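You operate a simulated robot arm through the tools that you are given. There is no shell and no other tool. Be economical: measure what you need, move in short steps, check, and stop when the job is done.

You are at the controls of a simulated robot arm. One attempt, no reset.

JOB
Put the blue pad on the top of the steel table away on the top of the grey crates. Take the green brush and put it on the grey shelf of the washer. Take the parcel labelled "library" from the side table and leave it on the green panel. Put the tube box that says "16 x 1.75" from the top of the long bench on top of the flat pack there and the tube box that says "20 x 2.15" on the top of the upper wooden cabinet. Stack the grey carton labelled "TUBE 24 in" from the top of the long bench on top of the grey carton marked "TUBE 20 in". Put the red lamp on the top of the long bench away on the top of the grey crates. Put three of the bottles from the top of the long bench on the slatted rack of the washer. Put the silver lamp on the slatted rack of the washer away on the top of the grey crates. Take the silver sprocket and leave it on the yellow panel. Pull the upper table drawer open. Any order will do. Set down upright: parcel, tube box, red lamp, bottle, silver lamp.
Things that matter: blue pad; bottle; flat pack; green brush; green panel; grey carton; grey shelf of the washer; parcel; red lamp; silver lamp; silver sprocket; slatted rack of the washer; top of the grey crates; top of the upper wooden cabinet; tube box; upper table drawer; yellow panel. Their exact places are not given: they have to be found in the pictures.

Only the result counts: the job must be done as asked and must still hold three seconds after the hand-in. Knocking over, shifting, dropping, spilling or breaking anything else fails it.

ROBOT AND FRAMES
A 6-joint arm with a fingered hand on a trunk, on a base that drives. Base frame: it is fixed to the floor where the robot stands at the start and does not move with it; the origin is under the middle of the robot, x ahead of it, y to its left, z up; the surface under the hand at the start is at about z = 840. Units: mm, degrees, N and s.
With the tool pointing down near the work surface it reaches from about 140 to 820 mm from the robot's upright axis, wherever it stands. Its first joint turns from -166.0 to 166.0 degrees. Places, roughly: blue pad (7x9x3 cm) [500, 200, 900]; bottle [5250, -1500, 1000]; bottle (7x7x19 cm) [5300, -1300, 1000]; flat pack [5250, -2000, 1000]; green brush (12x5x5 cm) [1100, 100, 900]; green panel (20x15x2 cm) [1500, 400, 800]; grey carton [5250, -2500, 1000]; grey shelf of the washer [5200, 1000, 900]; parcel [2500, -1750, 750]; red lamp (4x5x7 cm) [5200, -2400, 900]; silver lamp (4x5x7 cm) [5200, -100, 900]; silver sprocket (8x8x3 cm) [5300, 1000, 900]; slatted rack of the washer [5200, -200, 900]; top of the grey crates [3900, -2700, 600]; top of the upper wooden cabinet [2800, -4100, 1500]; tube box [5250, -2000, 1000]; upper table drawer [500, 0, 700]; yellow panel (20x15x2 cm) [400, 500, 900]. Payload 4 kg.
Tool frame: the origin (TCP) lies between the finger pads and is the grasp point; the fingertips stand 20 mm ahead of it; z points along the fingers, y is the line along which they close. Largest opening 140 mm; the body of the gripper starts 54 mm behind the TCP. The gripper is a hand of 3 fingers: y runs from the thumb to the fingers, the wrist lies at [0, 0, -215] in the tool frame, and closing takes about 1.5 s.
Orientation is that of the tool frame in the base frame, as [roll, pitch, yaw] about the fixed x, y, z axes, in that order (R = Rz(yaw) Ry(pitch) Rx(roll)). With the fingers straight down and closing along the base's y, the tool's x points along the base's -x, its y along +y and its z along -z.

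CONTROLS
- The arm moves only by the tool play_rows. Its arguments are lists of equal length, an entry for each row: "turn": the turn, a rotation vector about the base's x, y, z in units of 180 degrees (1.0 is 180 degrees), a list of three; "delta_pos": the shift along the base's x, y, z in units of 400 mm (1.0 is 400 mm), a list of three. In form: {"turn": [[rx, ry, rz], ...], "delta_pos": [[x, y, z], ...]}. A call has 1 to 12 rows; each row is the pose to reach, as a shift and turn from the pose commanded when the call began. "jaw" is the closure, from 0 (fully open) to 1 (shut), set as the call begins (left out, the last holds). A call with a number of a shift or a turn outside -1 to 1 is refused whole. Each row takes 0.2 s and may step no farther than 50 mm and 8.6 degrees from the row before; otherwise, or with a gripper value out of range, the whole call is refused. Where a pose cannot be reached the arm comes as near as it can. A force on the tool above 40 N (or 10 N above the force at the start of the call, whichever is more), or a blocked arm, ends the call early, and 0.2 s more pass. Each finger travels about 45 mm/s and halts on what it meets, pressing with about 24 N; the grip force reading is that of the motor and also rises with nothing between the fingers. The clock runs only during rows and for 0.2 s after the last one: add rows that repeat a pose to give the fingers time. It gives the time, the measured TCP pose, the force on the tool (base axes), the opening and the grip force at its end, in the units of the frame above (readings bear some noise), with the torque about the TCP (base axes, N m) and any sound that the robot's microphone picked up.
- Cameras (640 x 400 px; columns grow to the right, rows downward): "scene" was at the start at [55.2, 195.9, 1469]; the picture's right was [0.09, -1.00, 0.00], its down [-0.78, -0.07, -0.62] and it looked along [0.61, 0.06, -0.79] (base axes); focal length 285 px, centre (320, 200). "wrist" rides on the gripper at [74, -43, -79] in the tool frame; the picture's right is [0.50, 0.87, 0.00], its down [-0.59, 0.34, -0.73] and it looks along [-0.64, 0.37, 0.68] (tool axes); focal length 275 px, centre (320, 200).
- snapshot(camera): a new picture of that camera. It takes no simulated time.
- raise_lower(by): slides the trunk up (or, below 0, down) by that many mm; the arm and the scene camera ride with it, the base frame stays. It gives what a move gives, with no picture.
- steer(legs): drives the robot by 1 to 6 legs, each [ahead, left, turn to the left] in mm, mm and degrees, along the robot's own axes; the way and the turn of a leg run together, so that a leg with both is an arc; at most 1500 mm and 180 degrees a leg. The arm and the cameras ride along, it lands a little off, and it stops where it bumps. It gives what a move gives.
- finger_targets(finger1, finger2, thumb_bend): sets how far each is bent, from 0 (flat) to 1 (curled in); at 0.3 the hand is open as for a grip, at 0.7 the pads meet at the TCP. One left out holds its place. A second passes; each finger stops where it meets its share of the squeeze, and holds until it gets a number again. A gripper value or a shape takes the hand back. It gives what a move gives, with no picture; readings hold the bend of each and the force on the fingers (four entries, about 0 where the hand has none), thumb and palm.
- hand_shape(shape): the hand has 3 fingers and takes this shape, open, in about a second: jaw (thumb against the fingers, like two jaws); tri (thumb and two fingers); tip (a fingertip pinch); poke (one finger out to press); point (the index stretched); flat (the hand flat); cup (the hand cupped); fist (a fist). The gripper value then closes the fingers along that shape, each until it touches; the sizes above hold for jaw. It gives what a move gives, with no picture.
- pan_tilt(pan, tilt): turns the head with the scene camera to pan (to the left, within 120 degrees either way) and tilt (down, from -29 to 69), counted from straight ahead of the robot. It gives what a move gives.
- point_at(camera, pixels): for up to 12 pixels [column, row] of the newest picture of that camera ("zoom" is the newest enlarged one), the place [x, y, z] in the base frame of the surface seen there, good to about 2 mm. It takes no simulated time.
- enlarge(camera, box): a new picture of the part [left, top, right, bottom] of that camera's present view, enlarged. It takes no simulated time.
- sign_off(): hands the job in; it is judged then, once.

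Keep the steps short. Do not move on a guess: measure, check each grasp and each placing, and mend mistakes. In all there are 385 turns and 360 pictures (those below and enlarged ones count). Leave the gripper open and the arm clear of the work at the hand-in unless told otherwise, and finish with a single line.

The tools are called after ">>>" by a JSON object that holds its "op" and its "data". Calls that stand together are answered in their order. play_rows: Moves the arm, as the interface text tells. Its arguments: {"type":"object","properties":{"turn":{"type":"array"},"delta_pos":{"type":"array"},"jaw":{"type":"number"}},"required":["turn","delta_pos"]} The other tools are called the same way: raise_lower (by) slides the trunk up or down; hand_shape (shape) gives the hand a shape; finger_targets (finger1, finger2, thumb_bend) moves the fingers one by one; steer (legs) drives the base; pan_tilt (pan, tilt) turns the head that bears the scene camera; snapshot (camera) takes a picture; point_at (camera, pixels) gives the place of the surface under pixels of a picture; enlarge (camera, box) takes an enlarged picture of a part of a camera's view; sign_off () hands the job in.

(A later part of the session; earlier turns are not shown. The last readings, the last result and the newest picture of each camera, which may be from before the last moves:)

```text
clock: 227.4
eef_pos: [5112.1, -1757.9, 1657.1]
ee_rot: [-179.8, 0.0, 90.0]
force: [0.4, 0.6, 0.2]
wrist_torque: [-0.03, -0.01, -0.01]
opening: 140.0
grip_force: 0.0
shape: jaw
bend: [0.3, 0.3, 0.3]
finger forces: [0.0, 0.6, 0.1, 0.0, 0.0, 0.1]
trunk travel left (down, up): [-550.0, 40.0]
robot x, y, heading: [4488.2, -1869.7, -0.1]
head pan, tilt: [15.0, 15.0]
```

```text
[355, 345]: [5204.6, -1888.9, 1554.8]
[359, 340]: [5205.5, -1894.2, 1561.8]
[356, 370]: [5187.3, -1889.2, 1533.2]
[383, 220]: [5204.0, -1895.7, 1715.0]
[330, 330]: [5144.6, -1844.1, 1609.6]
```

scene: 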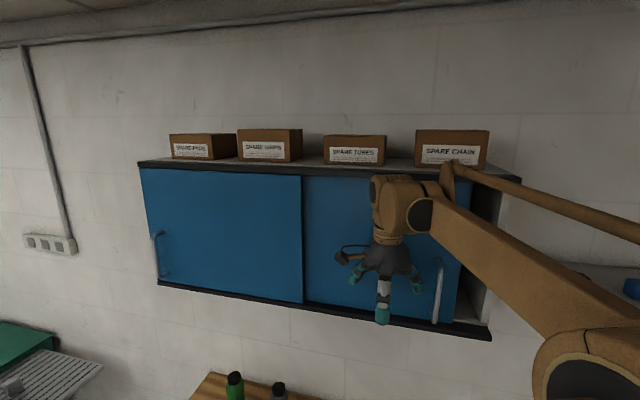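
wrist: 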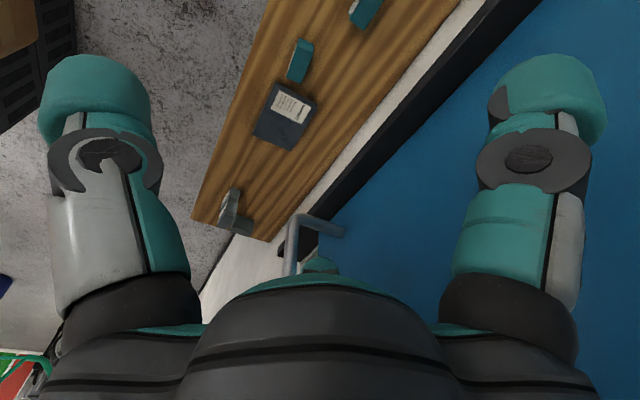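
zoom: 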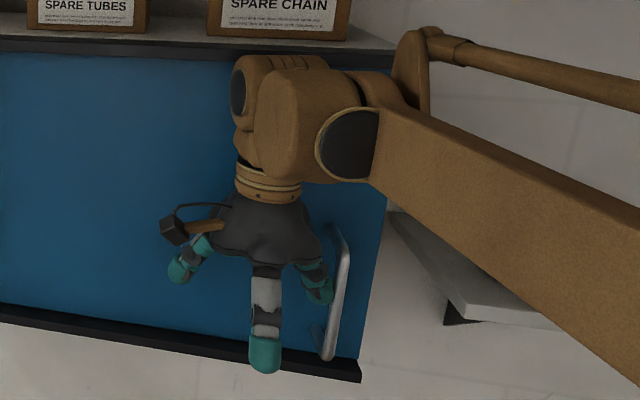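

The door is flush again. Retreat from the handle, then lower the trunk.

>>> {"op": "play_rows", "data": {"turn": [[0, 0, 0], [0, 0, 0], [0, 0, 0.045], [0, 0, 0.09], [0, 0, 0.135], [0, 0, 0.18], [0, 0, 0.225], [0, 0, 0.27], [0, 0, 0.315], [0, 0, 0.36], [0, 0, 0.405], [0, 0, 0.45]], "delta_pos": [[0, 0.05, 0], [-0.1, 0.06, 0], [-0.2, 0.06, 0], [-0.3, 0.06, 0], [-0.4, 0.06, 0], [-0.4, 0.06, 0], [-0.4, 0.06, 0], [-0.4, 0.06, 0], [-0.4, 0.06, 0], [-0.4, 0.06, 0], [-0.4, 0.06, 0], [-0.4, 0.06, 0]]}}

>>> {"op": "raise_lower", "data": {"by": -400}}

>>> {"op": "pan_tilt", "data": {"pan": 5, "tilt": 40}}

>>> {"op": "snapshot", "data": {"camera": "scene"}}

```text
clock: 230.0
eef_pos: [4951.9, -1732.5, 1657.6]
ee_rot: [-179.9, 0.0, 171.1]
force: [-0.6, 0.1, 0.4]
wrist_torque: [0.0, 0.01, 0.01]
opening: 140.1
grip_force: 0.0
shape: jaw
bend: [0.3, 0.3, 0.3]
finger forces: [0.0, 0.0, 0.0, 0.0, 0.0, 0.0]
trunk travel left (down, up): [-550.0, 40.0]
robot x, y, heading: [4488.9, -1873.1, -0.2]
head pan, tilt: [15.0, 15.0]
```

```text
clock: 233.9
eef_pos: [4952.2, -1731.7, 1256.8]
ee_rot: [-179.8, 0.1, 170.9]
force: [-0.6, 0.3, 0.4]
wrist_torque: [-0.02, -0.03, 0.0]
opening: 140.0
grip_force: 0.0
shape: jaw
bend: [0.3, 0.3, 0.3]
finger forces: [0.1, 0.0, 0.0, 0.0, 0.0, 0.0]
trunk travel left (down, up): [-150.0, 440.0]
robot x, y, heading: [4494.5, -1870.2, -0.1]
head pan, tilt: [15.0, 15.0]
```

```text
clock: 234.8
eef_pos: [4951.4, -1732.1, 1257.7]
ee_rot: [-180.0, 0.0, 170.9]
force: [0.0, 0.1, 0.0]
wrist_torque: [0.01, 0.02, 0.01]
opening: 140.0
grip_force: 0.1
shape: jaw
bend: [0.3, 0.3, 0.3]
finger forces: [0.1, 0.1, 0.0, 0.1, 0.0, 0.1]
trunk travel left (down, up): [-150.0, 440.0]
robot x, y, heading: [4489.7, -1872.6, -0.1]
head pan, tilt: [5.0, 40.0]
```

```text
275 pictures are left
```

scene: 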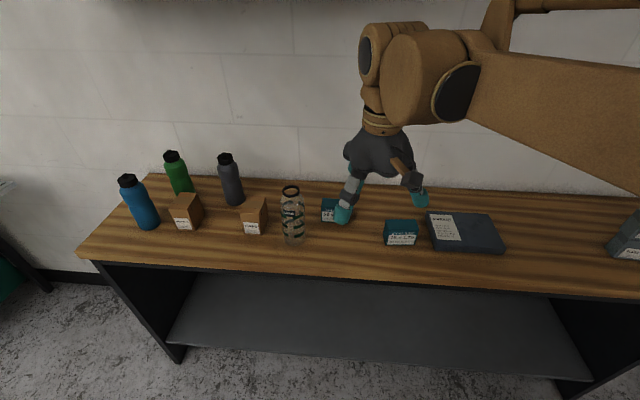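

>>> {"op": "enlarge", "data": {"camera": "scene", "box": [375, 195, 515, 265]}}

>>> {"op": "point_at", "data": {"camera": "zoom", "pixels": [[62, 118], [185, 118], [205, 168], [60, 168], [250, 85], [515, 82], [575, 238], [290, 238], [440, 140]]}}

```text
4.57 times, centred on (445, 230) of scene
```

zoom: 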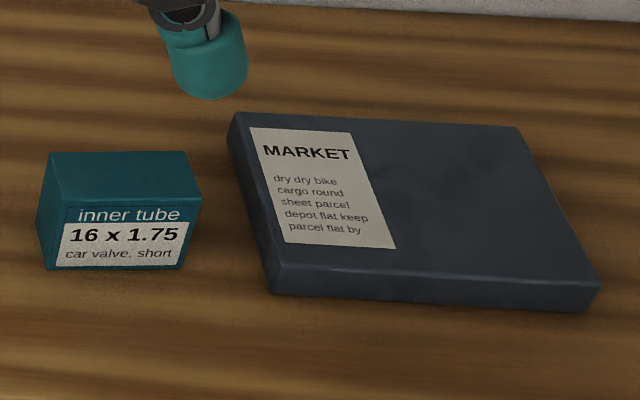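

```text
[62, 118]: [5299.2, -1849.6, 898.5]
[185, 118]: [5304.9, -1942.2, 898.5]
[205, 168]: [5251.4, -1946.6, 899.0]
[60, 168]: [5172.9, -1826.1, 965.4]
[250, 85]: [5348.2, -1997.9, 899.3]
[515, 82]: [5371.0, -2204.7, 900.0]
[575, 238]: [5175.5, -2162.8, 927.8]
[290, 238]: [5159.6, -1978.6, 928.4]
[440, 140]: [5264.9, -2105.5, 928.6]
```

>>> {"op": "point_at", "data": {"camera": "zoom", "pixels": [[57, 157], [182, 156], [195, 200], [48, 203], [238, 118], [513, 130], [590, 280], [278, 264]]}}

```text
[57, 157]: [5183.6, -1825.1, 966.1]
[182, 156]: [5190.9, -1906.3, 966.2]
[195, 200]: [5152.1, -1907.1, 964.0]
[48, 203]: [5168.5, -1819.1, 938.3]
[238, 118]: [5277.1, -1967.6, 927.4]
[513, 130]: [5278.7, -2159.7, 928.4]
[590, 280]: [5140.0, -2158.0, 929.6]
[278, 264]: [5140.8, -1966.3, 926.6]
```

Box centre (5168,−1867), yaw +5°; flat pack centre (5209,−2063), top 928. Move over the box with hand's y along its length, pre-closed a bit, to z≈1000.

>>> {"op": "play_rows", "data": {"turn": [[0, 0, 0.04], [0, 0, 0.078], [0, 0, 0.078], [0, 0, 0.078], [0, 0, 0.078], [0, 0, 0.078], [0, 0, 0.078], [0, 0, 0.078], [0, 0, 0.078], [0, 0, 0.078], [0, 0, 0.078]], "delta_pos": [[0.1, -0.06, 0], [0.2, -0.12, 0], [0.3, -0.18, 0], [0.4, -0.24, 0], [0.48, -0.3, 0], [0.54, -0.337, -0.05], [0.54, -0.337, -0.17], [0.54, -0.337, -0.29], [0.54, -0.337, -0.41], [0.54, -0.337, -0.53], [0.54, -0.337, -0.64]], "jaw": 0.2}}

>>> {"op": "snapshot", "data": {"camera": "wrist"}}

```text
clock: 237.2
eef_pos: [5168.7, -1866.6, 1000.1]
ee_rot: [-179.9, 0.0, -174.9]
force: [-0.2, -0.5, 0.6]
wrist_torque: [0.03, 0.0, -0.02]
opening: 112.2
grip_force: 0.1
shape: jaw
bend: [0.24, 0.24, 0.23]
finger forces: [0.1, 0.0, 0.1, 0.0, 0.0, 0.0]
trunk travel left (down, up): [-150.0, 440.0]
robot x, y, heading: [4490.2, -1873.2, -0.0]
head pan, tilt: [5.0, 40.0]
```

```text
273 pictures are left
```

wrist: 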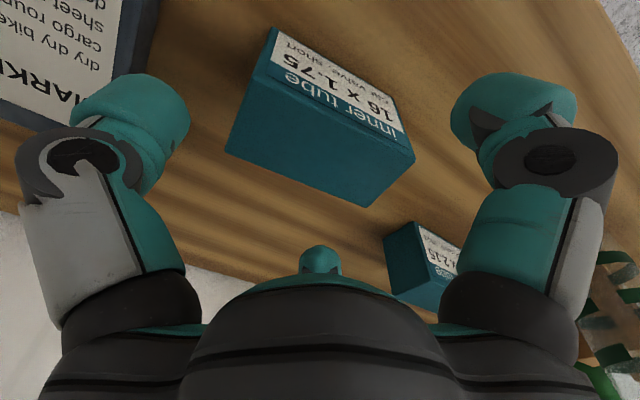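

Lower to z≈946 and close, lift.

>>> {"op": "play_rows", "data": {"turn": [[0, 0, 0], [0, 0, 0], [0, 0, 0]], "delta_pos": [[0, 0, -0.08], [0, 0, -0.135], [0, 0, -0.135]]}}

>>> {"op": "play_rows", "data": {"turn": [[0, 0, 0], [0, 0, 0], [0, 0, 0], [0, 0, 0], [0, 0, 0], [0, 0, 0], [0, 0, 0]], "delta_pos": [[0, 0, 0], [0, 0, 0], [0, 0, 0], [0, 0, 0], [0, 0, 0], [0, 0, 0], [0, 0, 0]], "jaw": 1}}

>>> {"op": "play_rows", "data": {"turn": [[0, 0, 0], [0, 0, 0], [0, 0, 0], [0, 0, 0]], "delta_pos": [[0, 0, 0.06], [0, 0, 0.14], [0, 0, 0.2], [0, 0, 0.25]]}}

>>> {"op": "snapshot", "data": {"camera": "wrist"}}

```text
clock: 238.0
eef_pos: [5167.0, -1867.9, 948.0]
ee_rot: [-179.8, 0.0, -174.8]
force: [-0.3, -1.1, -0.5]
wrist_torque: [-0.07, 0.01, -0.02]
opening: 112.4
grip_force: 0.0
shape: jaw
bend: [0.24, 0.24, 0.23]
finger forces: [0.0, 0.0, 0.1, 0.1, 0.0, 0.1]
trunk travel left (down, up): [-150.0, 440.0]
robot x, y, heading: [4491.4, -1870.9, -0.0]
head pan, tilt: [5.0, 40.0]
```

```text
clock: 239.6
eef_pos: [5166.5, -1866.9, 946.9]
ee_rot: [-179.9, 0.0, -175.0]
force: [0.1, 0.0, -0.4]
wrist_torque: [0.01, 0.04, 0.03]
opening: 62.0
grip_force: 23.6
shape: jaw
bend: [0.44, 0.38, 0.31]
finger forces: [19.1, 19.3, 0.0, 0.1, 21.0, 0.0]
trunk travel left (down, up): [-150.0, 440.0]
robot x, y, heading: [4488.7, -1874.0, -0.1]
head pan, tilt: [5.0, 40.0]
```

```text
clock: 240.6
eef_pos: [5167.3, -1866.5, 1047.5]
ee_rot: [-179.9, -0.1, -174.9]
force: [-0.2, -0.1, -2.1]
wrist_torque: [-0.01, 0.05, -0.02]
opening: 62.3
grip_force: 24.1
shape: jaw
bend: [0.44, 0.38, 0.31]
finger forces: [19.1, 19.4, 0.1, 0.0, 20.8, 0.0]
trunk travel left (down, up): [-150.0, 440.0]
robot x, y, heading: [4492.2, -1872.5, -0.0]
head pan, tilt: [5.0, 40.0]
```

```text
272 pictures are left
```

wrist: 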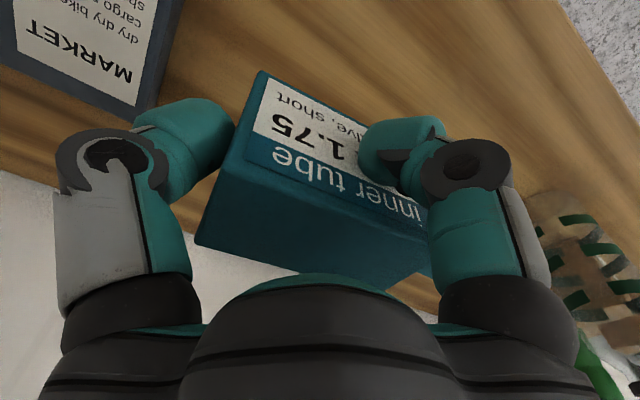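

Held well. Move over the flat pack and lower to just above.

>>> {"op": "play_rows", "data": {"turn": [[0, 0, 0], [0, 0, 0], [0, 0, 0], [0, 0, 0], [0, 0, 0], [0, 0, 0], [0, 0, 0], [0, 0, 0], [0, 0, 0]], "delta_pos": [[0.02, -0.11, 0], [0.04, -0.22, 0], [0.06, -0.33, 0], [0.08, -0.43, 0], [0.1, -0.49, 0], [0.1, -0.49, -0.08], [0.1, -0.49, -0.16], [0.1, -0.49, -0.175], [0.1, -0.49, -0.182]]}}

>>> {"op": "play_rows", "data": {"turn": [[0, 0, 0], [0, 0, 0], [0, 0, 0]], "delta_pos": [[0, 0, -0.004], [0, 0, -0.008], [0, 0, -0.01]]}}

>>> {"op": "snapshot", "data": {"camera": "wrist"}}

```text
clock: 242.6
eef_pos: [5207.3, -2063.2, 975.9]
ee_rot: [-179.7, 0.0, -175.0]
force: [3.5, -0.9, 15.6]
wrist_torque: [-0.19, -0.09, 0.03]
opening: 61.9
grip_force: 23.9
shape: jaw
bend: [0.45, 0.38, 0.31]
finger forces: [19.7, 21.4, 0.0, 0.0, 24.3, 0.0]
trunk travel left (down, up): [-150.0, 440.0]
robot x, y, heading: [4492.2, -1872.9, -0.1]
head pan, tilt: [5.0, 40.0]
```

```text
clock: 243.2
eef_pos: [5206.6, -2063.1, 975.0]
ee_rot: [-179.9, 0.2, -174.9]
force: [3.0, -1.1, 28.1]
wrist_torque: [-0.2, -0.08, 0.08]
opening: 63.0
grip_force: 24.4
shape: jaw
bend: [0.45, 0.38, 0.31]
finger forces: [24.1, 25.0, 0.0, 0.1, 25.2, 0.1]
trunk travel left (down, up): [-150.0, 440.0]
robot x, y, heading: [4490.3, -1871.9, 0.1]
head pan, tilt: [5.0, 40.0]
stopped in row 3: the force on the tool passed its limit at 42 N (the readings are from after the stop); the commanded pose is now the measured one
```

```text
271 pictures are left
```

wrist: 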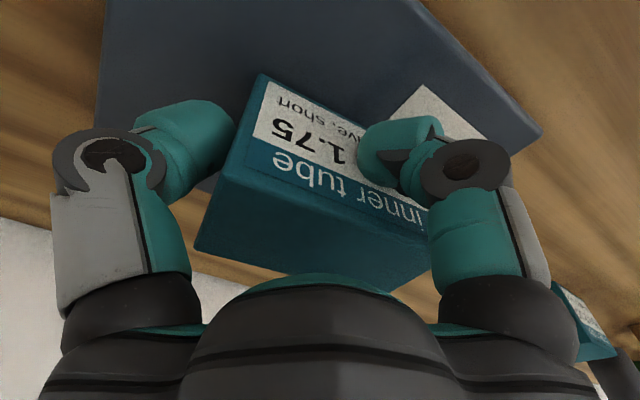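

Contact on the flat pack. Ease up 1 mm, open, lift.

>>> {"op": "play_rows", "data": {"turn": [[0, 0, 0]], "delta_pos": [[0, 0, 0.003]]}}

>>> {"op": "play_rows", "data": {"turn": [[0, 0, 0], [0, 0, 0], [0, 0, 0], [0, 0, 0], [0, 0, 0], [0, 0, 0], [0, 0, 0]], "delta_pos": [[0, 0, 0], [0, 0, 0], [0, 0, 0], [0, 0, 0], [0, 0, 0], [0, 0, 0], [0, 0, 0]], "jaw": 0}}

>>> {"op": "play_rows", "data": {"turn": [[0, 0, 0], [0, 0, 0], [0, 0, 0], [0, 0, 0], [0, 0, 0]], "delta_pos": [[0, 0, 0.08], [0, 0, 0.2], [0, 0, 0.32], [0, 0, 0.44], [0, 0, 0.56]]}}

>>> {"op": "snapshot", "data": {"camera": "scene"}}

```text
clock: 243.7
eef_pos: [5206.5, -2063.3, 974.7]
ee_rot: [-179.9, 0.2, -174.9]
force: [0.8, -1.2, 21.8]
wrist_torque: [-0.18, -0.05, 0.05]
opening: 63.0
grip_force: 23.8
shape: jaw
bend: [0.45, 0.38, 0.31]
finger forces: [24.3, 23.6, 0.0, 0.0, 24.0, 0.0]
trunk travel left (down, up): [-150.0, 440.0]
robot x, y, heading: [4488.8, -1872.2, 0.0]
head pan, tilt: [5.0, 40.0]
```

```text
clock: 245.2
eef_pos: [5208.5, -2063.0, 973.3]
ee_rot: [-179.8, 0.0, -174.9]
force: [-0.3, 0.2, 0.3]
wrist_torque: [0.02, 0.0, 0.0]
opening: 140.0
grip_force: 0.1
shape: jaw
bend: [0.3, 0.3, 0.3]
finger forces: [0.1, 0.1, 0.0, 0.0, 0.0, 0.1]
trunk travel left (down, up): [-150.0, 440.0]
robot x, y, heading: [4485.4, -1870.6, 0.1]
head pan, tilt: [5.0, 40.0]
```

```text
clock: 246.4
eef_pos: [5207.2, -2062.4, 1200.3]
ee_rot: [-179.8, 0.0, -174.9]
force: [0.4, -1.1, 0.2]
wrist_torque: [0.0, 0.0, -0.02]
opening: 140.3
grip_force: 0.1
shape: jaw
bend: [0.3, 0.3, 0.3]
finger forces: [0.0, 0.2, 0.0, 0.1, 0.0, 0.0]
trunk travel left (down, up): [-150.0, 440.0]
robot x, y, heading: [4490.3, -1875.1, 0.1]
head pan, tilt: [5.0, 40.0]
```

```text
270 pictures are left
```

scene: 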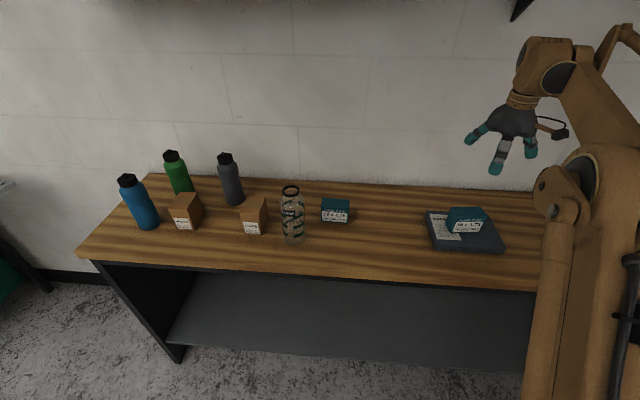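

The 16 x 1.75 box is on the flat pack. Now the bottles: enlarge for their shapes.

>>> {"op": "enlarge", "data": {"camera": "scene", "box": [100, 140, 320, 260]}}

>>> {"op": "point_at", "data": {"camera": "zoom", "pixels": [[75, 105], [80, 120], [85, 145], [120, 200], [205, 35], [215, 60], [222, 80], [235, 120], [358, 45], [368, 70], [372, 90], [385, 150]]}}

```text
2.91 times, centred on (210, 200) of scene
```

zoom: 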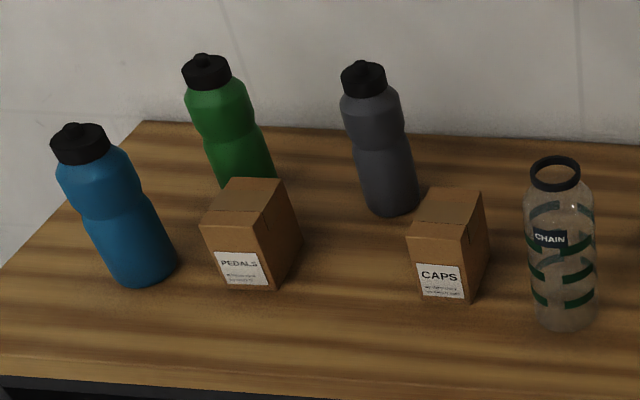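

```text
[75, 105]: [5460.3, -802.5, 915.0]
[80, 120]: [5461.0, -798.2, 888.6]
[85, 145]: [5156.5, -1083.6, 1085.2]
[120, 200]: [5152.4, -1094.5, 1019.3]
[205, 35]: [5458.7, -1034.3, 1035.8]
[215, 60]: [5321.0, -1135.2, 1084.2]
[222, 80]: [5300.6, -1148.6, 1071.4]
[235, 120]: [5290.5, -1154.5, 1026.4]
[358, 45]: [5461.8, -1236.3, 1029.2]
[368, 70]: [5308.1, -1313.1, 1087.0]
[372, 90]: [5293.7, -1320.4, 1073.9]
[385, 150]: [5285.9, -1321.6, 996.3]
```

The three sport bottles (blue, green, grey) have a waist—good for a top grasp. Measure cap tops for their centres.

>>> {"op": "point_at", "data": {"camera": "zoom", "pixels": [[58, 142], [100, 138], [80, 150], [76, 126], [190, 70], [225, 68], [207, 58], [208, 78], [347, 75], [380, 75], [363, 64], [363, 84]]}}

```text
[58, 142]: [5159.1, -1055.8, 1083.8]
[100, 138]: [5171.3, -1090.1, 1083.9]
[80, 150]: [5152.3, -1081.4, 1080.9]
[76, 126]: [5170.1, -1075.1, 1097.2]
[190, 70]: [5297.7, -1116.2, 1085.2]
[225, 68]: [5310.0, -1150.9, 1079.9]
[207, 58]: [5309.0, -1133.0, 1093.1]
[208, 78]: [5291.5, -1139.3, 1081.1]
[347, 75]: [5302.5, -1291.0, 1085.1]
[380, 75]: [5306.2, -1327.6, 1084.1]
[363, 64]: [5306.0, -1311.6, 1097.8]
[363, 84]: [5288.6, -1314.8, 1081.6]
```

Caps top ≈1085 with knobs to 1098; centres: blue (5170,−1075), green (5309,−1133), grey (5306,−1312). Retract the arm, then strafe left to y≈−1200.

>>> {"op": "play_rows", "data": {"turn": [[0, 0, 0], [0, 0, 0], [0, 0, 0], [0, 0, 0], [0, 0, 0], [0, 0, 0], [0, 0, 0], [0, 0, 0]], "delta_pos": [[-0.1, 0.06, 0], [-0.2, 0.12, 0], [-0.3, 0.18, 0], [-0.4, 0.24, 0], [-0.5, 0.3, 0], [-0.6, 0.36, 0], [-0.7, 0.42, 0], [-0.75, 0.48, 0]]}}

>>> {"op": "steer", "data": {"legs": [[0, 670, 0], [80, 0, 0]]}}

>>> {"op": "pan_tilt", "data": {"pan": 0, "tilt": 35}}

>>> {"op": "snapshot", "data": {"camera": "scene"}}

```text
clock: 248.2
eef_pos: [4907.9, -1870.9, 1197.7]
ee_rot: [-179.8, -0.1, -174.8]
force: [-0.3, 0.3, 0.5]
wrist_torque: [0.01, 0.03, 0.0]
opening: 139.9
grip_force: 0.1
shape: jaw
bend: [0.3, 0.3, 0.3]
finger forces: [0.0, 0.0, 0.1, 0.1, 0.1, 0.0]
trunk travel left (down, up): [-150.0, 440.0]
robot x, y, heading: [4490.8, -1871.8, 0.0]
head pan, tilt: [5.0, 40.0]
```

```text
clock: 252.6
eef_pos: [4989.7, -1204.6, 1197.5]
ee_rot: [-179.8, -0.2, -174.7]
force: [0.3, -0.1, -0.1]
wrist_torque: [-0.01, 0.02, 0.04]
opening: 139.8
grip_force: 0.1
shape: jaw
bend: [0.3, 0.3, 0.3]
finger forces: [0.1, 0.0, 0.0, 0.0, 0.0, 0.0]
trunk travel left (down, up): [-150.0, 440.0]
robot x, y, heading: [4569.5, -1208.8, 0.2]
head pan, tilt: [5.0, 40.0]
```

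```text
clock: 253.2
eef_pos: [4988.6, -1204.3, 1197.4]
ee_rot: [-179.8, 0.1, -174.6]
force: [-0.2, -0.5, -1.4]
wrist_torque: [0.03, 0.02, -0.04]
opening: 140.2
grip_force: 0.1
shape: jaw
bend: [0.3, 0.3, 0.3]
finger forces: [0.0, 0.1, 0.0, 0.1, 0.0, 0.0]
trunk travel left (down, up): [-150.0, 440.0]
robot x, y, heading: [4572.1, -1204.3, 0.3]
head pan, tilt: [0.0, 35.0]
```

```text
268 pictures are left
```

scene: 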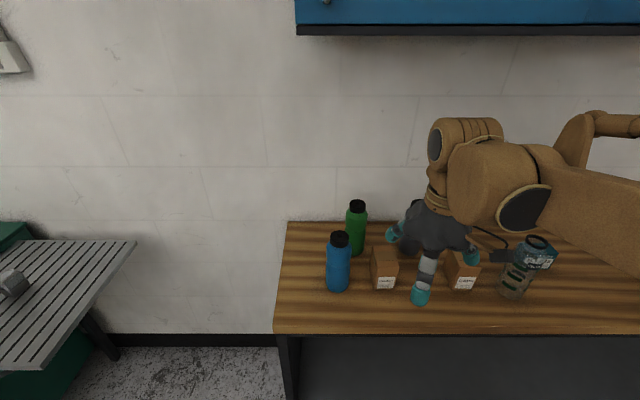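

Re-measure caps from here.

>>> {"op": "enlarge", "data": {"camera": "scene", "box": [310, 190, 390, 240]}}

>>> {"op": "point_at", "data": {"camera": "scene", "pixels": [[332, 237], [347, 237], [340, 233], [339, 246], [349, 205], [364, 205], [357, 201], [327, 265], [351, 265], [339, 265]]}}

```text
8.00 times, centred on (350, 215) of scene
```

zoom: 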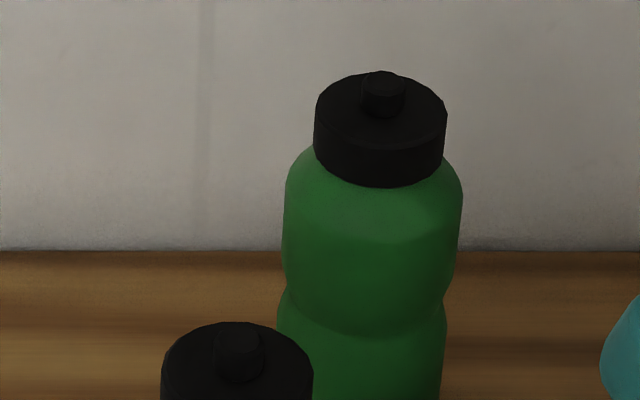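

```text
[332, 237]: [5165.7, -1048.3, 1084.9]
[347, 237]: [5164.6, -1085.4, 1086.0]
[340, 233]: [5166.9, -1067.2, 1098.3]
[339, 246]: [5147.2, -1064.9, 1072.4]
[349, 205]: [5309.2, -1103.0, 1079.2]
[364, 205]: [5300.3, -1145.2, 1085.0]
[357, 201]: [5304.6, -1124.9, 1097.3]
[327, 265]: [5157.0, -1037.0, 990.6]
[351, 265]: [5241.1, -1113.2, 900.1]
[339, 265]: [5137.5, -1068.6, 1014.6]
```

Blue centre (5168,−1067). Move above it and down to TCP z≈1049.

>>> {"op": "play_rows", "data": {"turn": [[0, 0, 0], [0, 0, 0], [0, 0, 0], [0, 0, 0], [0, 0, 0], [0, 0, 0], [0, 0, 0], [0, 0, 0], [0, 0, 0]], "delta_pos": [[0.05, 0.05, -0.08], [0.12, 0.12, -0.12], [0.2, 0.19, -0.12], [0.28, 0.26, -0.12], [0.37, 0.3, -0.12], [0.45, 0.343, -0.12], [0.45, 0.343, -0.2], [0.45, 0.343, -0.3], [0.45, 0.343, -0.34]], "jaw": 0}}

>>> {"op": "snapshot", "data": {"camera": "wrist"}}

>>> {"op": "snapshot", "data": {"camera": "scene"}}

```text
clock: 255.2
eef_pos: [5167.4, -1067.5, 1061.8]
ee_rot: [-179.9, 0.0, -174.7]
force: [0.2, -0.5, 0.7]
wrist_torque: [0.0, -0.02, 0.0]
opening: 140.1
grip_force: 0.0
shape: jaw
bend: [0.3, 0.3, 0.3]
finger forces: [0.0, 0.1, 0.1, 0.1, 0.1, 0.0]
trunk travel left (down, up): [-150.0, 440.0]
robot x, y, heading: [4572.7, -1208.1, 0.2]
head pan, tilt: [0.0, 35.0]
```

```text
266 pictures are left
```

wrist: 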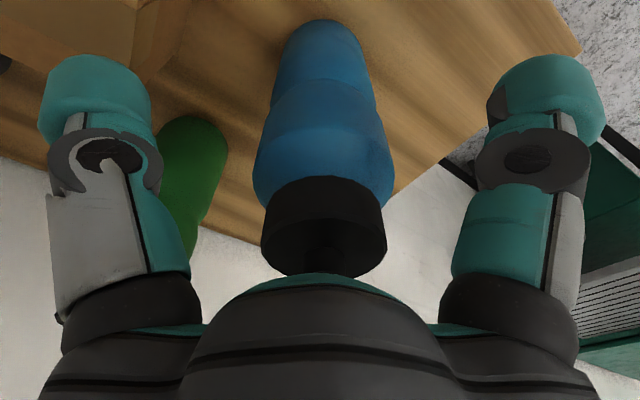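

```text
265 pictures are left
```

scene: 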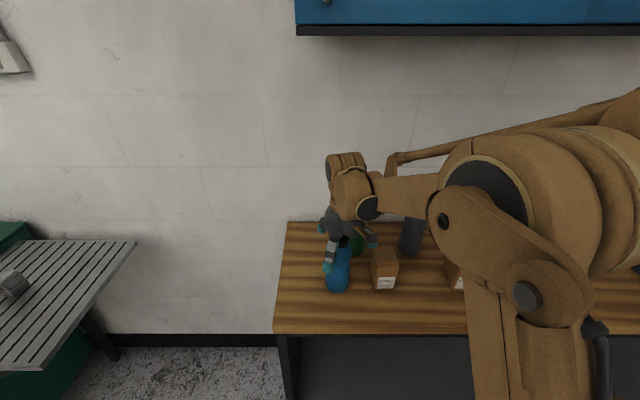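

Centred. Lower 14 mm and close; then lift 40 mm to test.

>>> {"op": "play_rows", "data": {"turn": [[0, 0, 0], [0, 0, 0]], "delta_pos": [[0, 0, -0.02], [0, 0, -0.035]]}}

>>> {"op": "play_rows", "data": {"turn": [[0, 0, 0], [0, 0, 0], [0, 0, 0], [0, 0, 0], [0, 0, 0], [0, 0, 0], [0, 0, 0]], "delta_pos": [[0, 0, 0], [0, 0, 0], [0, 0, 0], [0, 0, 0], [0, 0, 0], [0, 0, 0], [0, 0, 0]], "jaw": 1}}

>>> {"op": "play_rows", "data": {"turn": [[0, 0, 0], [0, 0, 0], [0, 0, 0]], "delta_pos": [[0, 0, 0.04], [0, 0, 0.08], [0, 0, 0.1]]}}

>>> {"op": "snapshot", "data": {"camera": "wrist"}}

>>> {"op": "enlarge", "data": {"camera": "scene", "box": [270, 140, 430, 310]}}

```text
clock: 255.8
eef_pos: [5168.9, -1068.5, 1047.2]
ee_rot: [-179.8, 0.0, -174.7]
force: [0.0, 0.7, 0.4]
wrist_torque: [-0.01, -0.04, 0.04]
opening: 139.9
grip_force: 0.0
shape: jaw
bend: [0.3, 0.3, 0.3]
finger forces: [0.0, 0.0, 0.0, 0.1, 0.0, 0.0]
trunk travel left (down, up): [-150.0, 440.0]
robot x, y, heading: [4569.3, -1209.1, 0.3]
head pan, tilt: [0.0, 35.0]
```

```text
clock: 257.4
eef_pos: [5167.9, -1068.8, 1048.5]
ee_rot: [-179.7, 0.1, -174.8]
force: [0.4, -0.3, 0.4]
wrist_torque: [-0.01, -0.01, -0.02]
opening: 58.8
grip_force: 23.7
shape: jaw
bend: [0.37, 0.37, 0.37]
finger forces: [21.1, 21.2, 0.0, 0.0, 21.9, 0.1]
trunk travel left (down, up): [-150.0, 440.0]
robot x, y, heading: [4568.0, -1207.5, 0.3]
head pan, tilt: [0.0, 35.0]
```

```text
clock: 258.2
eef_pos: [5168.5, -1068.1, 1089.5]
ee_rot: [-179.8, 0.1, -174.6]
force: [-0.4, -0.1, -0.5]
wrist_torque: [-0.01, -0.01, 0.0]
opening: 58.4
grip_force: 23.9
shape: jaw
bend: [0.37, 0.37, 0.37]
finger forces: [21.1, 21.2, 0.0, 0.0, 21.8, 0.1]
trunk travel left (down, up): [-150.0, 440.0]
robot x, y, heading: [4571.3, -1208.8, 0.2]
head pan, tilt: [0.0, 35.0]
```

```text
264 pictures are left
```

wrist: 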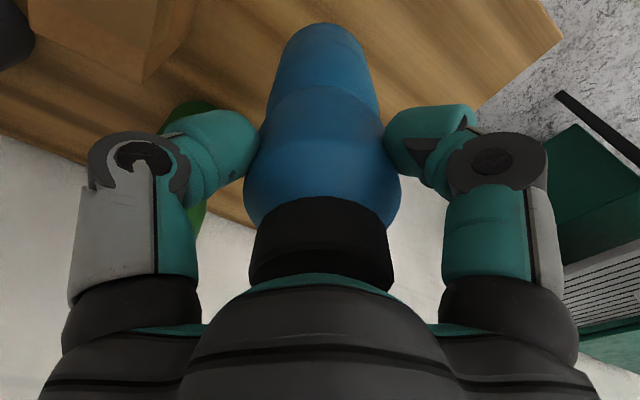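

```text
2.35 times, centred on (350, 225) of scene
```

zoom: 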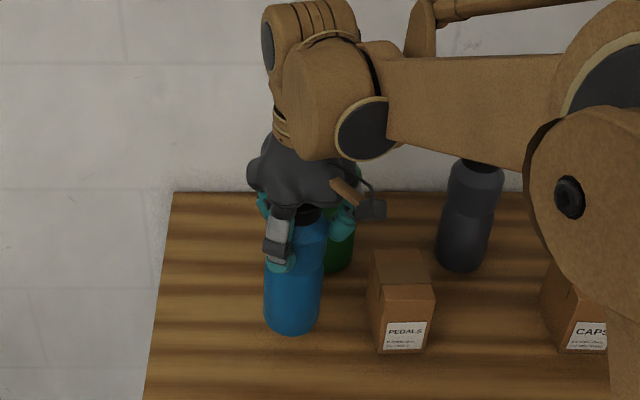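

The blue bottle hangs upright. Retract to x≈5050 and raise a little, then strafe left 758 mm to the rack.

>>> {"op": "play_rows", "data": {"turn": [[0, 0, 0], [0, 0, 0], [0, 0, 0]], "delta_pos": [[-0.1, 0, 0.04], [-0.2, 0, 0.08], [-0.295, 0, 0.08]]}}

>>> {"op": "steer", "data": {"legs": [[0, 758, 0]]}}

>>> {"op": "snapshot", "data": {"camera": "scene"}}

```text
clock: 259.1
eef_pos: [5048.5, -1067.3, 1121.0]
ee_rot: [-179.8, 0.2, -174.7]
force: [-0.7, -0.1, -1.6]
wrist_torque: [0.05, 0.06, 0.01]
opening: 58.2
grip_force: 23.7
shape: jaw
bend: [0.37, 0.37, 0.37]
finger forces: [21.0, 21.3, 0.1, 0.0, 21.8, 0.0]
trunk travel left (down, up): [-150.0, 440.0]
robot x, y, heading: [4571.5, -1205.4, -0.1]
head pan, tilt: [0.0, 35.0]
```

```text
clock: 263.1
eef_pos: [5052.4, -315.0, 1119.5]
ee_rot: [-179.9, 0.0, -175.2]
force: [-0.7, -0.6, -0.2]
wrist_torque: [-0.02, 0.01, 0.01]
opening: 58.4
grip_force: 23.8
shape: jaw
bend: [0.37, 0.37, 0.37]
finger forces: [21.1, 21.3, 0.0, 0.0, 21.8, 0.1]
trunk travel left (down, up): [-150.0, 440.0]
robot x, y, heading: [4569.4, -451.4, -0.3]
head pan, tilt: [0.0, 35.0]
```

```text
262 pictures are left
```

scene: 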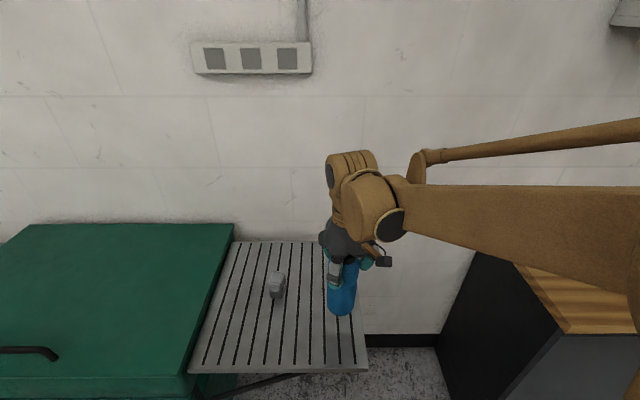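

Place this one farther back, at x≈5215: move +163 mm x, then lower to ~1036.

>>> {"op": "play_rows", "data": {"turn": [[0, 0, 0], [0, 0, 0], [0, 0, 0], [0, 0, 0], [0, 0, 0], [0, 0, 0], [0, 0, 0]], "delta_pos": [[0.1, 0, 0], [0.2, 0, 0], [0.3, 0, 0], [0.4, 0.01, 0], [0.4, 0.01, -0.1], [0.4, 0.01, -0.18], [0.4, 0.01, -0.205]]}}

>>> {"op": "play_rows", "data": {"turn": [[0, 0, 0], [0, 0, 0], [0, 0, 0]], "delta_pos": [[0, 0, -0.005], [0, 0, -0.01], [0, 0, -0.013]]}}

>>> {"op": "play_rows", "data": {"turn": [[0, 0, 0], [0, 0, 0], [0, 0, 0]], "delta_pos": [[0, 0, -0.005], [0, 0, -0.008], [0, 0, -0.01]]}}

>>> {"op": "snapshot", "data": {"camera": "wrist"}}

```text
clock: 264.7
eef_pos: [5213.5, -312.3, 1037.0]
ee_rot: [-179.8, 0.0, -175.2]
force: [0.7, -1.1, -0.8]
wrist_torque: [-0.01, -0.04, 0.03]
opening: 58.3
grip_force: 24.3
shape: jaw
bend: [0.37, 0.37, 0.37]
finger forces: [21.1, 21.3, 0.0, 0.0, 21.8, 0.1]
trunk travel left (down, up): [-150.0, 440.0]
robot x, y, heading: [4572.9, -450.4, -0.1]
head pan, tilt: [0.0, 35.0]
```

```text
clock: 265.5
eef_pos: [5212.0, -312.0, 1032.3]
ee_rot: [-179.8, 0.1, -175.2]
force: [0.1, -0.8, -0.7]
wrist_torque: [-0.03, 0.02, -0.01]
opening: 58.5
grip_force: 23.2
shape: jaw
bend: [0.37, 0.37, 0.37]
finger forces: [21.1, 21.4, 0.0, 0.0, 21.8, 0.0]
trunk travel left (down, up): [-150.0, 440.0]
robot x, y, heading: [4572.8, -450.4, -0.4]
head pan, tilt: [0.0, 35.0]
```

```text
clock: 266.3
eef_pos: [5211.4, -311.1, 1031.0]
ee_rot: [-179.8, 0.0, -175.2]
force: [6.6, 2.9, 32.5]
wrist_torque: [-0.2, -0.18, 0.05]
opening: 60.2
grip_force: 24.9
shape: jaw
bend: [0.37, 0.37, 0.37]
finger forces: [26.1, 28.0, 0.0, 0.1, 29.0, 0.1]
trunk travel left (down, up): [-150.0, 440.0]
robot x, y, heading: [4570.2, -454.4, -0.4]
head pan, tilt: [0.0, 35.0]
```

```text
261 pictures are left
```

wrist: 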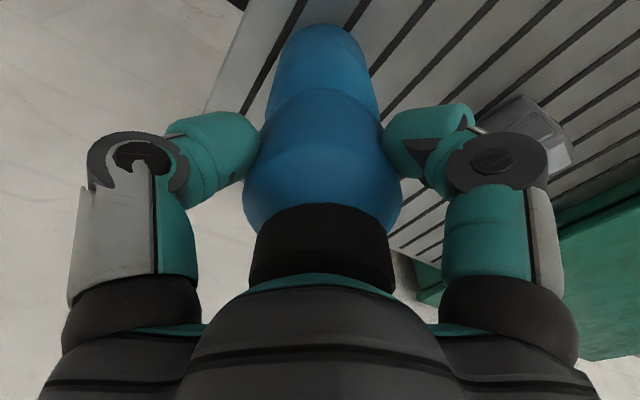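

Contact. Ease, open, lift.

>>> {"op": "play_rows", "data": {"turn": [[0, 0, 0]], "delta_pos": [[0, 0, 0.005]]}}

>>> {"op": "play_rows", "data": {"turn": [[0, 0, 0], [0, 0, 0], [0, 0, 0], [0, 0, 0], [0, 0, 0], [0, 0, 0], [0, 0, 0]], "delta_pos": [[0, 0, 0], [0, 0, 0], [0, 0, 0], [0, 0, 0], [0, 0, 0], [0, 0, 0], [0, 0, 0]], "jaw": 0}}

>>> {"op": "play_rows", "data": {"turn": [[0, 0, 0], [0, 0, 0], [0, 0, 0], [0, 0, 0], [0, 0, 0], [0, 0, 0], [0, 0, 0]], "delta_pos": [[0, 0, 0.05], [0, 0, 0.12], [0, 0, 0.2], [0, 0, 0.3], [-0.1, 0, 0.36], [-0.2, 0, 0.36], [-0.3, 0, 0.36]]}}

>>> {"op": "snapshot", "data": {"camera": "scene"}}

```text
clock: 266.7
eef_pos: [5211.3, -311.5, 1031.3]
ee_rot: [-179.8, 0.0, -175.3]
force: [1.7, 1.3, 16.2]
wrist_torque: [-0.11, -0.06, 0.0]
opening: 59.9
grip_force: 23.7
shape: jaw
bend: [0.37, 0.37, 0.37]
finger forces: [26.1, 26.2, 0.0, 0.0, 27.6, 0.0]
trunk travel left (down, up): [-150.0, 440.0]
robot x, y, heading: [4572.6, -450.7, -0.3]
head pan, tilt: [0.0, 35.0]
```

```text
clock: 268.3
eef_pos: [5213.1, -310.4, 1030.8]
ee_rot: [-179.9, 0.0, -175.2]
force: [-0.4, 0.2, 0.5]
wrist_torque: [-0.02, -0.01, -0.03]
opening: 140.0
grip_force: 0.0
shape: jaw
bend: [0.3, 0.3, 0.3]
finger forces: [0.1, 0.1, 0.0, 0.0, 0.0, 0.0]
trunk travel left (down, up): [-150.0, 440.0]
robot x, y, heading: [4573.7, -453.0, -0.4]
head pan, tilt: [0.0, 35.0]
```

```text
clock: 269.9
eef_pos: [5088.7, -313.4, 1175.0]
ee_rot: [-179.9, 0.1, -175.3]
force: [-0.3, -0.4, -0.3]
wrist_torque: [-0.03, 0.02, 0.0]
opening: 140.0
grip_force: 0.1
shape: jaw
bend: [0.3, 0.3, 0.3]
finger forces: [0.0, 0.0, 0.1, 0.1, 0.0, 0.0]
trunk travel left (down, up): [-150.0, 440.0]
robot x, y, heading: [4573.0, -452.1, -0.4]
head pan, tilt: [0.0, 35.0]
```

```text
260 pictures are left
```

scene: 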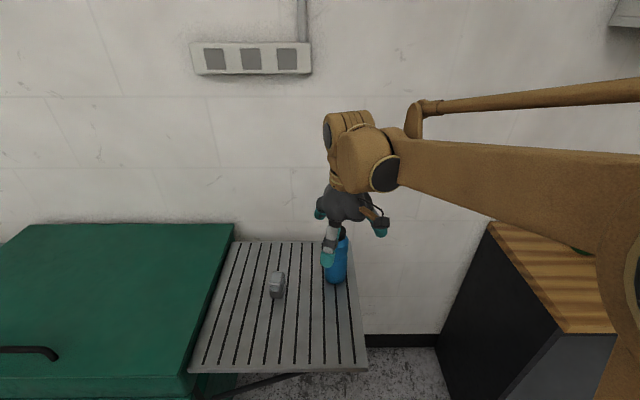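

Blue stands on the rack. Now go for green: strafe right 730, ahead 60.

>>> {"op": "steer", "data": {"legs": [[0, -730, 0.3], [60, 0, 0]]}}

>>> {"op": "snapshot", "data": {"camera": "wrist"}}

>>> {"op": "enlarge", "data": {"camera": "scene", "box": [280, 150, 480, 300]}}

```text
clock: 274.5
eef_pos: [5147.6, -1040.8, 1173.1]
ee_rot: [-179.9, 0.1, -175.3]
force: [0.2, 1.1, -0.9]
wrist_torque: [0.01, 0.06, 0.03]
opening: 140.0
grip_force: 0.1
shape: jaw
bend: [0.3, 0.3, 0.3]
finger forces: [0.1, 0.0, 0.1, 0.1, 0.1, 0.0]
trunk travel left (down, up): [-150.0, 440.0]
robot x, y, heading: [4628.3, -1177.6, -0.3]
head pan, tilt: [0.0, 35.0]
```

```text
259 pictures are left
```

wrist: 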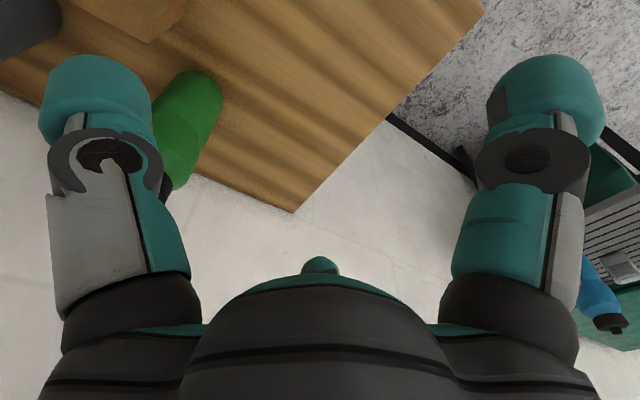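

```text
2.67 times, centred on (380, 225) of scene
```

zoom: 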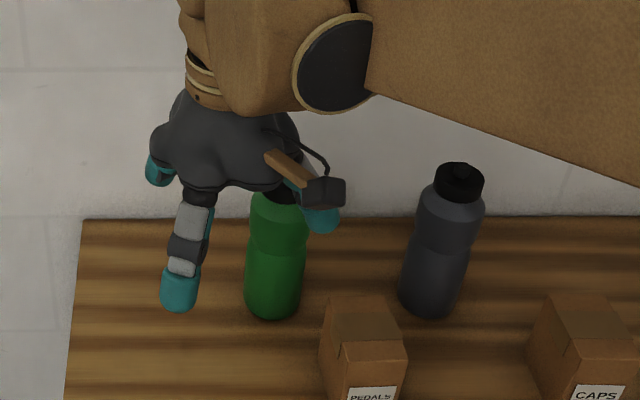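

>>> {"op": "point_at", "data": {"camera": "zoom", "pixels": [[460, 168], [440, 178], [480, 178], [458, 195], [276, 250], [250, 270], [302, 270], [276, 285]]}}

```text
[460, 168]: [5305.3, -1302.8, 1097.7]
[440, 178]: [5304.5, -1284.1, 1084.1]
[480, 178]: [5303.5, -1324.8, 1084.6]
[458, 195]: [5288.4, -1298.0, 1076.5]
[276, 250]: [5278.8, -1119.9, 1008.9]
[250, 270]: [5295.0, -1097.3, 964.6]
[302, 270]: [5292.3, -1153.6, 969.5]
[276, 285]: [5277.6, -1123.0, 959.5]
```

Green centre ≈ (5307,−1125). Move over it and down to 1048, then close.

>>> {"op": "play_rows", "data": {"turn": [[0, 0, 0], [0, 0, 0], [0, 0, 0], [0, 0, 0], [0, 0, 0], [0, 0, 0], [0, 0, 0], [0, 0, 0]], "delta_pos": [[0.1, -0.06, -0.02], [0.2, -0.12, -0.04], [0.3, -0.18, -0.06], [0.398, -0.21, -0.06], [0.398, -0.21, -0.15], [0.398, -0.21, -0.23], [0.398, -0.21, -0.29], [0.398, -0.21, -0.313]]}}

>>> {"op": "snapshot", "data": {"camera": "wrist"}}

>>> {"op": "play_rows", "data": {"turn": [[0, 0, 0], [0, 0, 0], [0, 0, 0], [0, 0, 0], [0, 0, 0], [0, 0, 0], [0, 0, 0]], "delta_pos": [[0, 0, 0], [0, 0, 0], [0, 0, 0], [0, 0, 0], [0, 0, 0], [0, 0, 0], [0, 0, 0]], "jaw": 1}}

```text
clock: 276.3
eef_pos: [5307.2, -1126.5, 1047.6]
ee_rot: [-179.8, 0.0, -175.4]
force: [-0.4, 0.9, -0.6]
wrist_torque: [0.0, -0.01, -0.05]
opening: 140.1
grip_force: 0.0
shape: jaw
bend: [0.3, 0.3, 0.3]
finger forces: [0.0, 0.0, 0.0, 0.0, 0.1, 0.0]
trunk travel left (down, up): [-150.0, 440.0]
robot x, y, heading: [4625.2, -1179.2, -0.5]
head pan, tilt: [0.0, 35.0]
```

```text
257 pictures are left
```

wrist: 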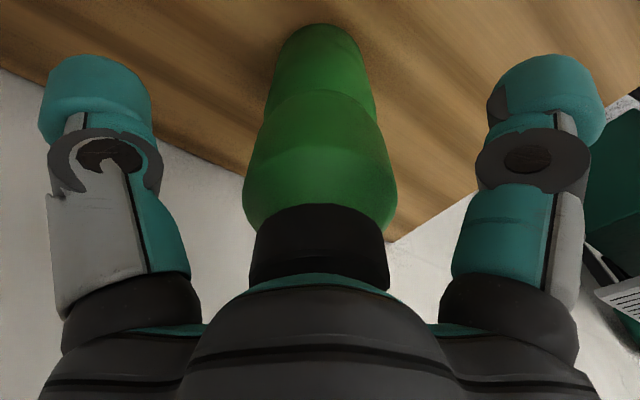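

```text
clock: 277.9
eef_pos: [5308.0, -1126.7, 1047.3]
ee_rot: [-179.8, 0.1, -175.4]
force: [-0.1, 0.4, 0.5]
wrist_torque: [0.01, 0.0, 0.02]
opening: 58.9
grip_force: 23.8
shape: jaw
bend: [0.38, 0.37, 0.36]
finger forces: [21.0, 21.4, 0.0, 0.0, 21.5, 0.1]
trunk travel left (down, up): [-150.0, 440.0]
robot x, y, heading: [4628.0, -1177.5, -0.3]
head pan, tilt: [0.0, 35.0]
```

Gripped evenly. Lift 105 mm and retract to x≈5050, then strafe to the rack.

>>> {"op": "play_rows", "data": {"turn": [[0, 0, 0], [0, 0, 0], [0, 0, 0], [0, 0, 0], [0, 0, 0], [0, 0, 0], [0, 0, 0], [0, 0, 0], [0, 0, 0]], "delta_pos": [[0, 0, 0.06], [0, 0, 0.14], [0, 0, 0.22], [-0.05, 0, 0.265], [-0.16, 0.02, 0.265], [-0.28, 0.04, 0.265], [-0.4, 0.06, 0.265], [-0.52, 0.08, 0.265], [-0.63, 0.1, 0.265]]}}

>>> {"op": "steer", "data": {"legs": [[0, 775, 0.3]]}}

>>> {"op": "snapshot", "data": {"camera": "scene"}}

```text
clock: 279.9
eef_pos: [5054.0, -1087.1, 1155.9]
ee_rot: [-179.8, 0.2, -175.4]
force: [0.6, 1.1, -0.5]
wrist_torque: [0.04, -0.04, 0.02]
opening: 59.1
grip_force: 23.8
shape: jaw
bend: [0.38, 0.37, 0.36]
finger forces: [21.0, 21.5, 0.0, 0.1, 21.5, 0.0]
trunk travel left (down, up): [-150.0, 440.0]
robot x, y, heading: [4627.0, -1180.1, -0.5]
head pan, tilt: [0.0, 35.0]
```

```text
clock: 284.0
eef_pos: [5063.1, -312.2, 1155.5]
ee_rot: [-179.8, 0.1, -175.3]
force: [0.1, 0.3, -0.3]
wrist_torque: [0.0, 0.03, -0.04]
opening: 58.7
grip_force: 23.8
shape: jaw
bend: [0.38, 0.37, 0.36]
finger forces: [21.0, 21.3, 0.0, 0.0, 21.5, 0.0]
trunk travel left (down, up): [-150.0, 440.0]
robot x, y, heading: [4635.8, -406.2, -0.5]
head pan, tilt: [0.0, 35.0]
```

```text
256 pictures are left
```

scene: 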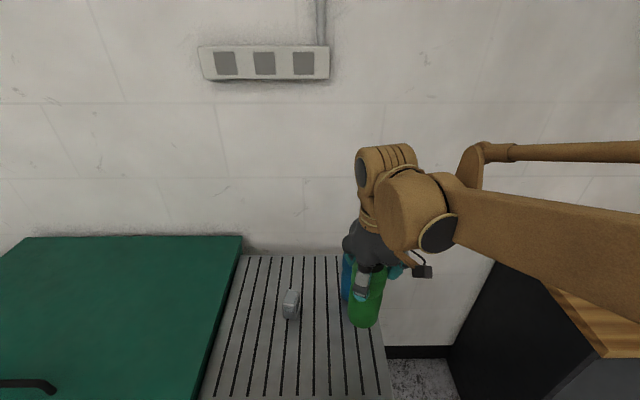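

Place at (5045,−308): shift and lower to ~1036, then small steps to contact.

>>> {"op": "play_rows", "data": {"turn": [[0, 0, 0], [0, 0, 0], [0, 0, 0], [0, 0, 0], [0, 0, 0]], "delta_pos": [[-0.045, 0.01, 0], [-0.045, 0.01, -0.1], [-0.045, 0.01, -0.2], [-0.045, 0.01, -0.28], [-0.045, 0.01, -0.3]]}}

>>> {"op": "play_rows", "data": {"turn": [[0, 0, 0], [0, 0, 0], [0, 0, 0]], "delta_pos": [[0, 0, -0.005], [0, 0, -0.01], [0, 0, -0.013]]}}

>>> {"op": "play_rows", "data": {"turn": [[0, 0, 0], [0, 0, 0]], "delta_pos": [[0, 0, -0.003], [0, 0, -0.006]]}}

```text
clock: 285.2
eef_pos: [5044.9, -307.7, 1032.6]
ee_rot: [-179.8, 0.0, -175.5]
force: [-0.4, -0.3, -1.0]
wrist_torque: [-0.01, 0.03, 0.01]
opening: 58.9
grip_force: 24.2
shape: jaw
bend: [0.38, 0.37, 0.36]
finger forces: [21.0, 21.4, 0.1, 0.0, 21.5, 0.0]
trunk travel left (down, up): [-150.0, 440.0]
robot x, y, heading: [4631.8, -407.5, -0.6]
head pan, tilt: [0.0, 35.0]
```

```text
clock: 286.0
eef_pos: [5044.6, -308.0, 1029.6]
ee_rot: [-179.9, 0.1, -175.3]
force: [4.1, 2.5, 24.4]
wrist_torque: [-0.16, -0.09, 0.04]
opening: 59.4
grip_force: 24.1
shape: jaw
bend: [0.38, 0.37, 0.36]
finger forces: [25.4, 26.5, 0.0, 0.0, 27.3, 0.0]
trunk travel left (down, up): [-150.0, 440.0]
robot x, y, heading: [4636.0, -404.4, -0.5]
head pan, tilt: [0.0, 35.0]
```

```text
clock: 286.6
eef_pos: [5045.4, -307.7, 1028.8]
ee_rot: [-179.7, 0.2, -175.3]
force: [3.7, 3.7, 33.1]
wrist_torque: [-0.25, 0.01, 0.03]
opening: 61.3
grip_force: 23.8
shape: jaw
bend: [0.38, 0.36, 0.36]
finger forces: [27.4, 28.0, 0.1, 0.0, 29.3, 0.0]
trunk travel left (down, up): [-150.0, 440.0]
robot x, y, heading: [4632.9, -404.6, -0.7]
head pan, tilt: [0.0, 35.0]
stopped in row 2: the force on the tool passed its limit at 42 N (the readings are from after the stop); the commanded pose is now the measured one
```

>>> {"op": "play_rows", "data": {"turn": [[0, 0, 0], [0, 0, 0], [0, 0, 0], [0, 0, 0], [0, 0, 0], [0, 0, 0], [0, 0, 0], [0, 0, 0]], "delta_pos": [[0, 0, 0.003], [0, 0, 0.003], [0, 0, 0.003], [0, 0, 0.003], [0, 0, 0.003], [0, 0, 0.003], [0, 0, 0.003], [0, 0, 0.003]], "jaw": 0}}

>>> {"op": "play_rows", "data": {"turn": [[0, 0, 0], [0, 0, 0], [0, 0, 0], [0, 0, 0], [0, 0, 0]], "delta_pos": [[0, 0, 0.05], [0, 0, 0.12], [0, 0, 0.2], [0, 0, 0.3], [0, 0, 0.37]]}}

>>> {"op": "snapshot", "data": {"camera": "scene"}}

```text
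clock: 288.4
eef_pos: [5043.5, -308.0, 1028.2]
ee_rot: [-179.8, 0.0, -175.4]
force: [-0.5, 0.3, -1.0]
wrist_torque: [0.0, -0.02, -0.03]
opening: 139.9
grip_force: 0.1
shape: jaw
bend: [0.3, 0.3, 0.3]
finger forces: [0.1, 0.1, 0.0, 0.0, 0.1, 0.0]
trunk travel left (down, up): [-150.0, 440.0]
robot x, y, heading: [4632.3, -405.5, -0.7]
head pan, tilt: [0.0, 35.0]
```

```text
clock: 289.6
eef_pos: [5044.8, -308.9, 1177.7]
ee_rot: [-179.8, 0.2, -175.4]
force: [-0.6, 0.2, -1.1]
wrist_torque: [0.0, 0.02, 0.03]
opening: 140.0
grip_force: 0.1
shape: jaw
bend: [0.3, 0.3, 0.3]
finger forces: [0.0, 0.0, 0.0, 0.1, 0.0, 0.0]
trunk travel left (down, up): [-150.0, 440.0]
robot x, y, heading: [4634.1, -406.0, -0.8]
head pan, tilt: [0.0, 35.0]
```

```text
255 pictures are left
```

scene: 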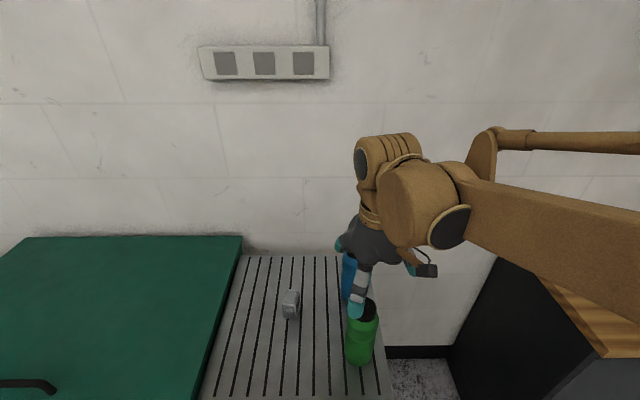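

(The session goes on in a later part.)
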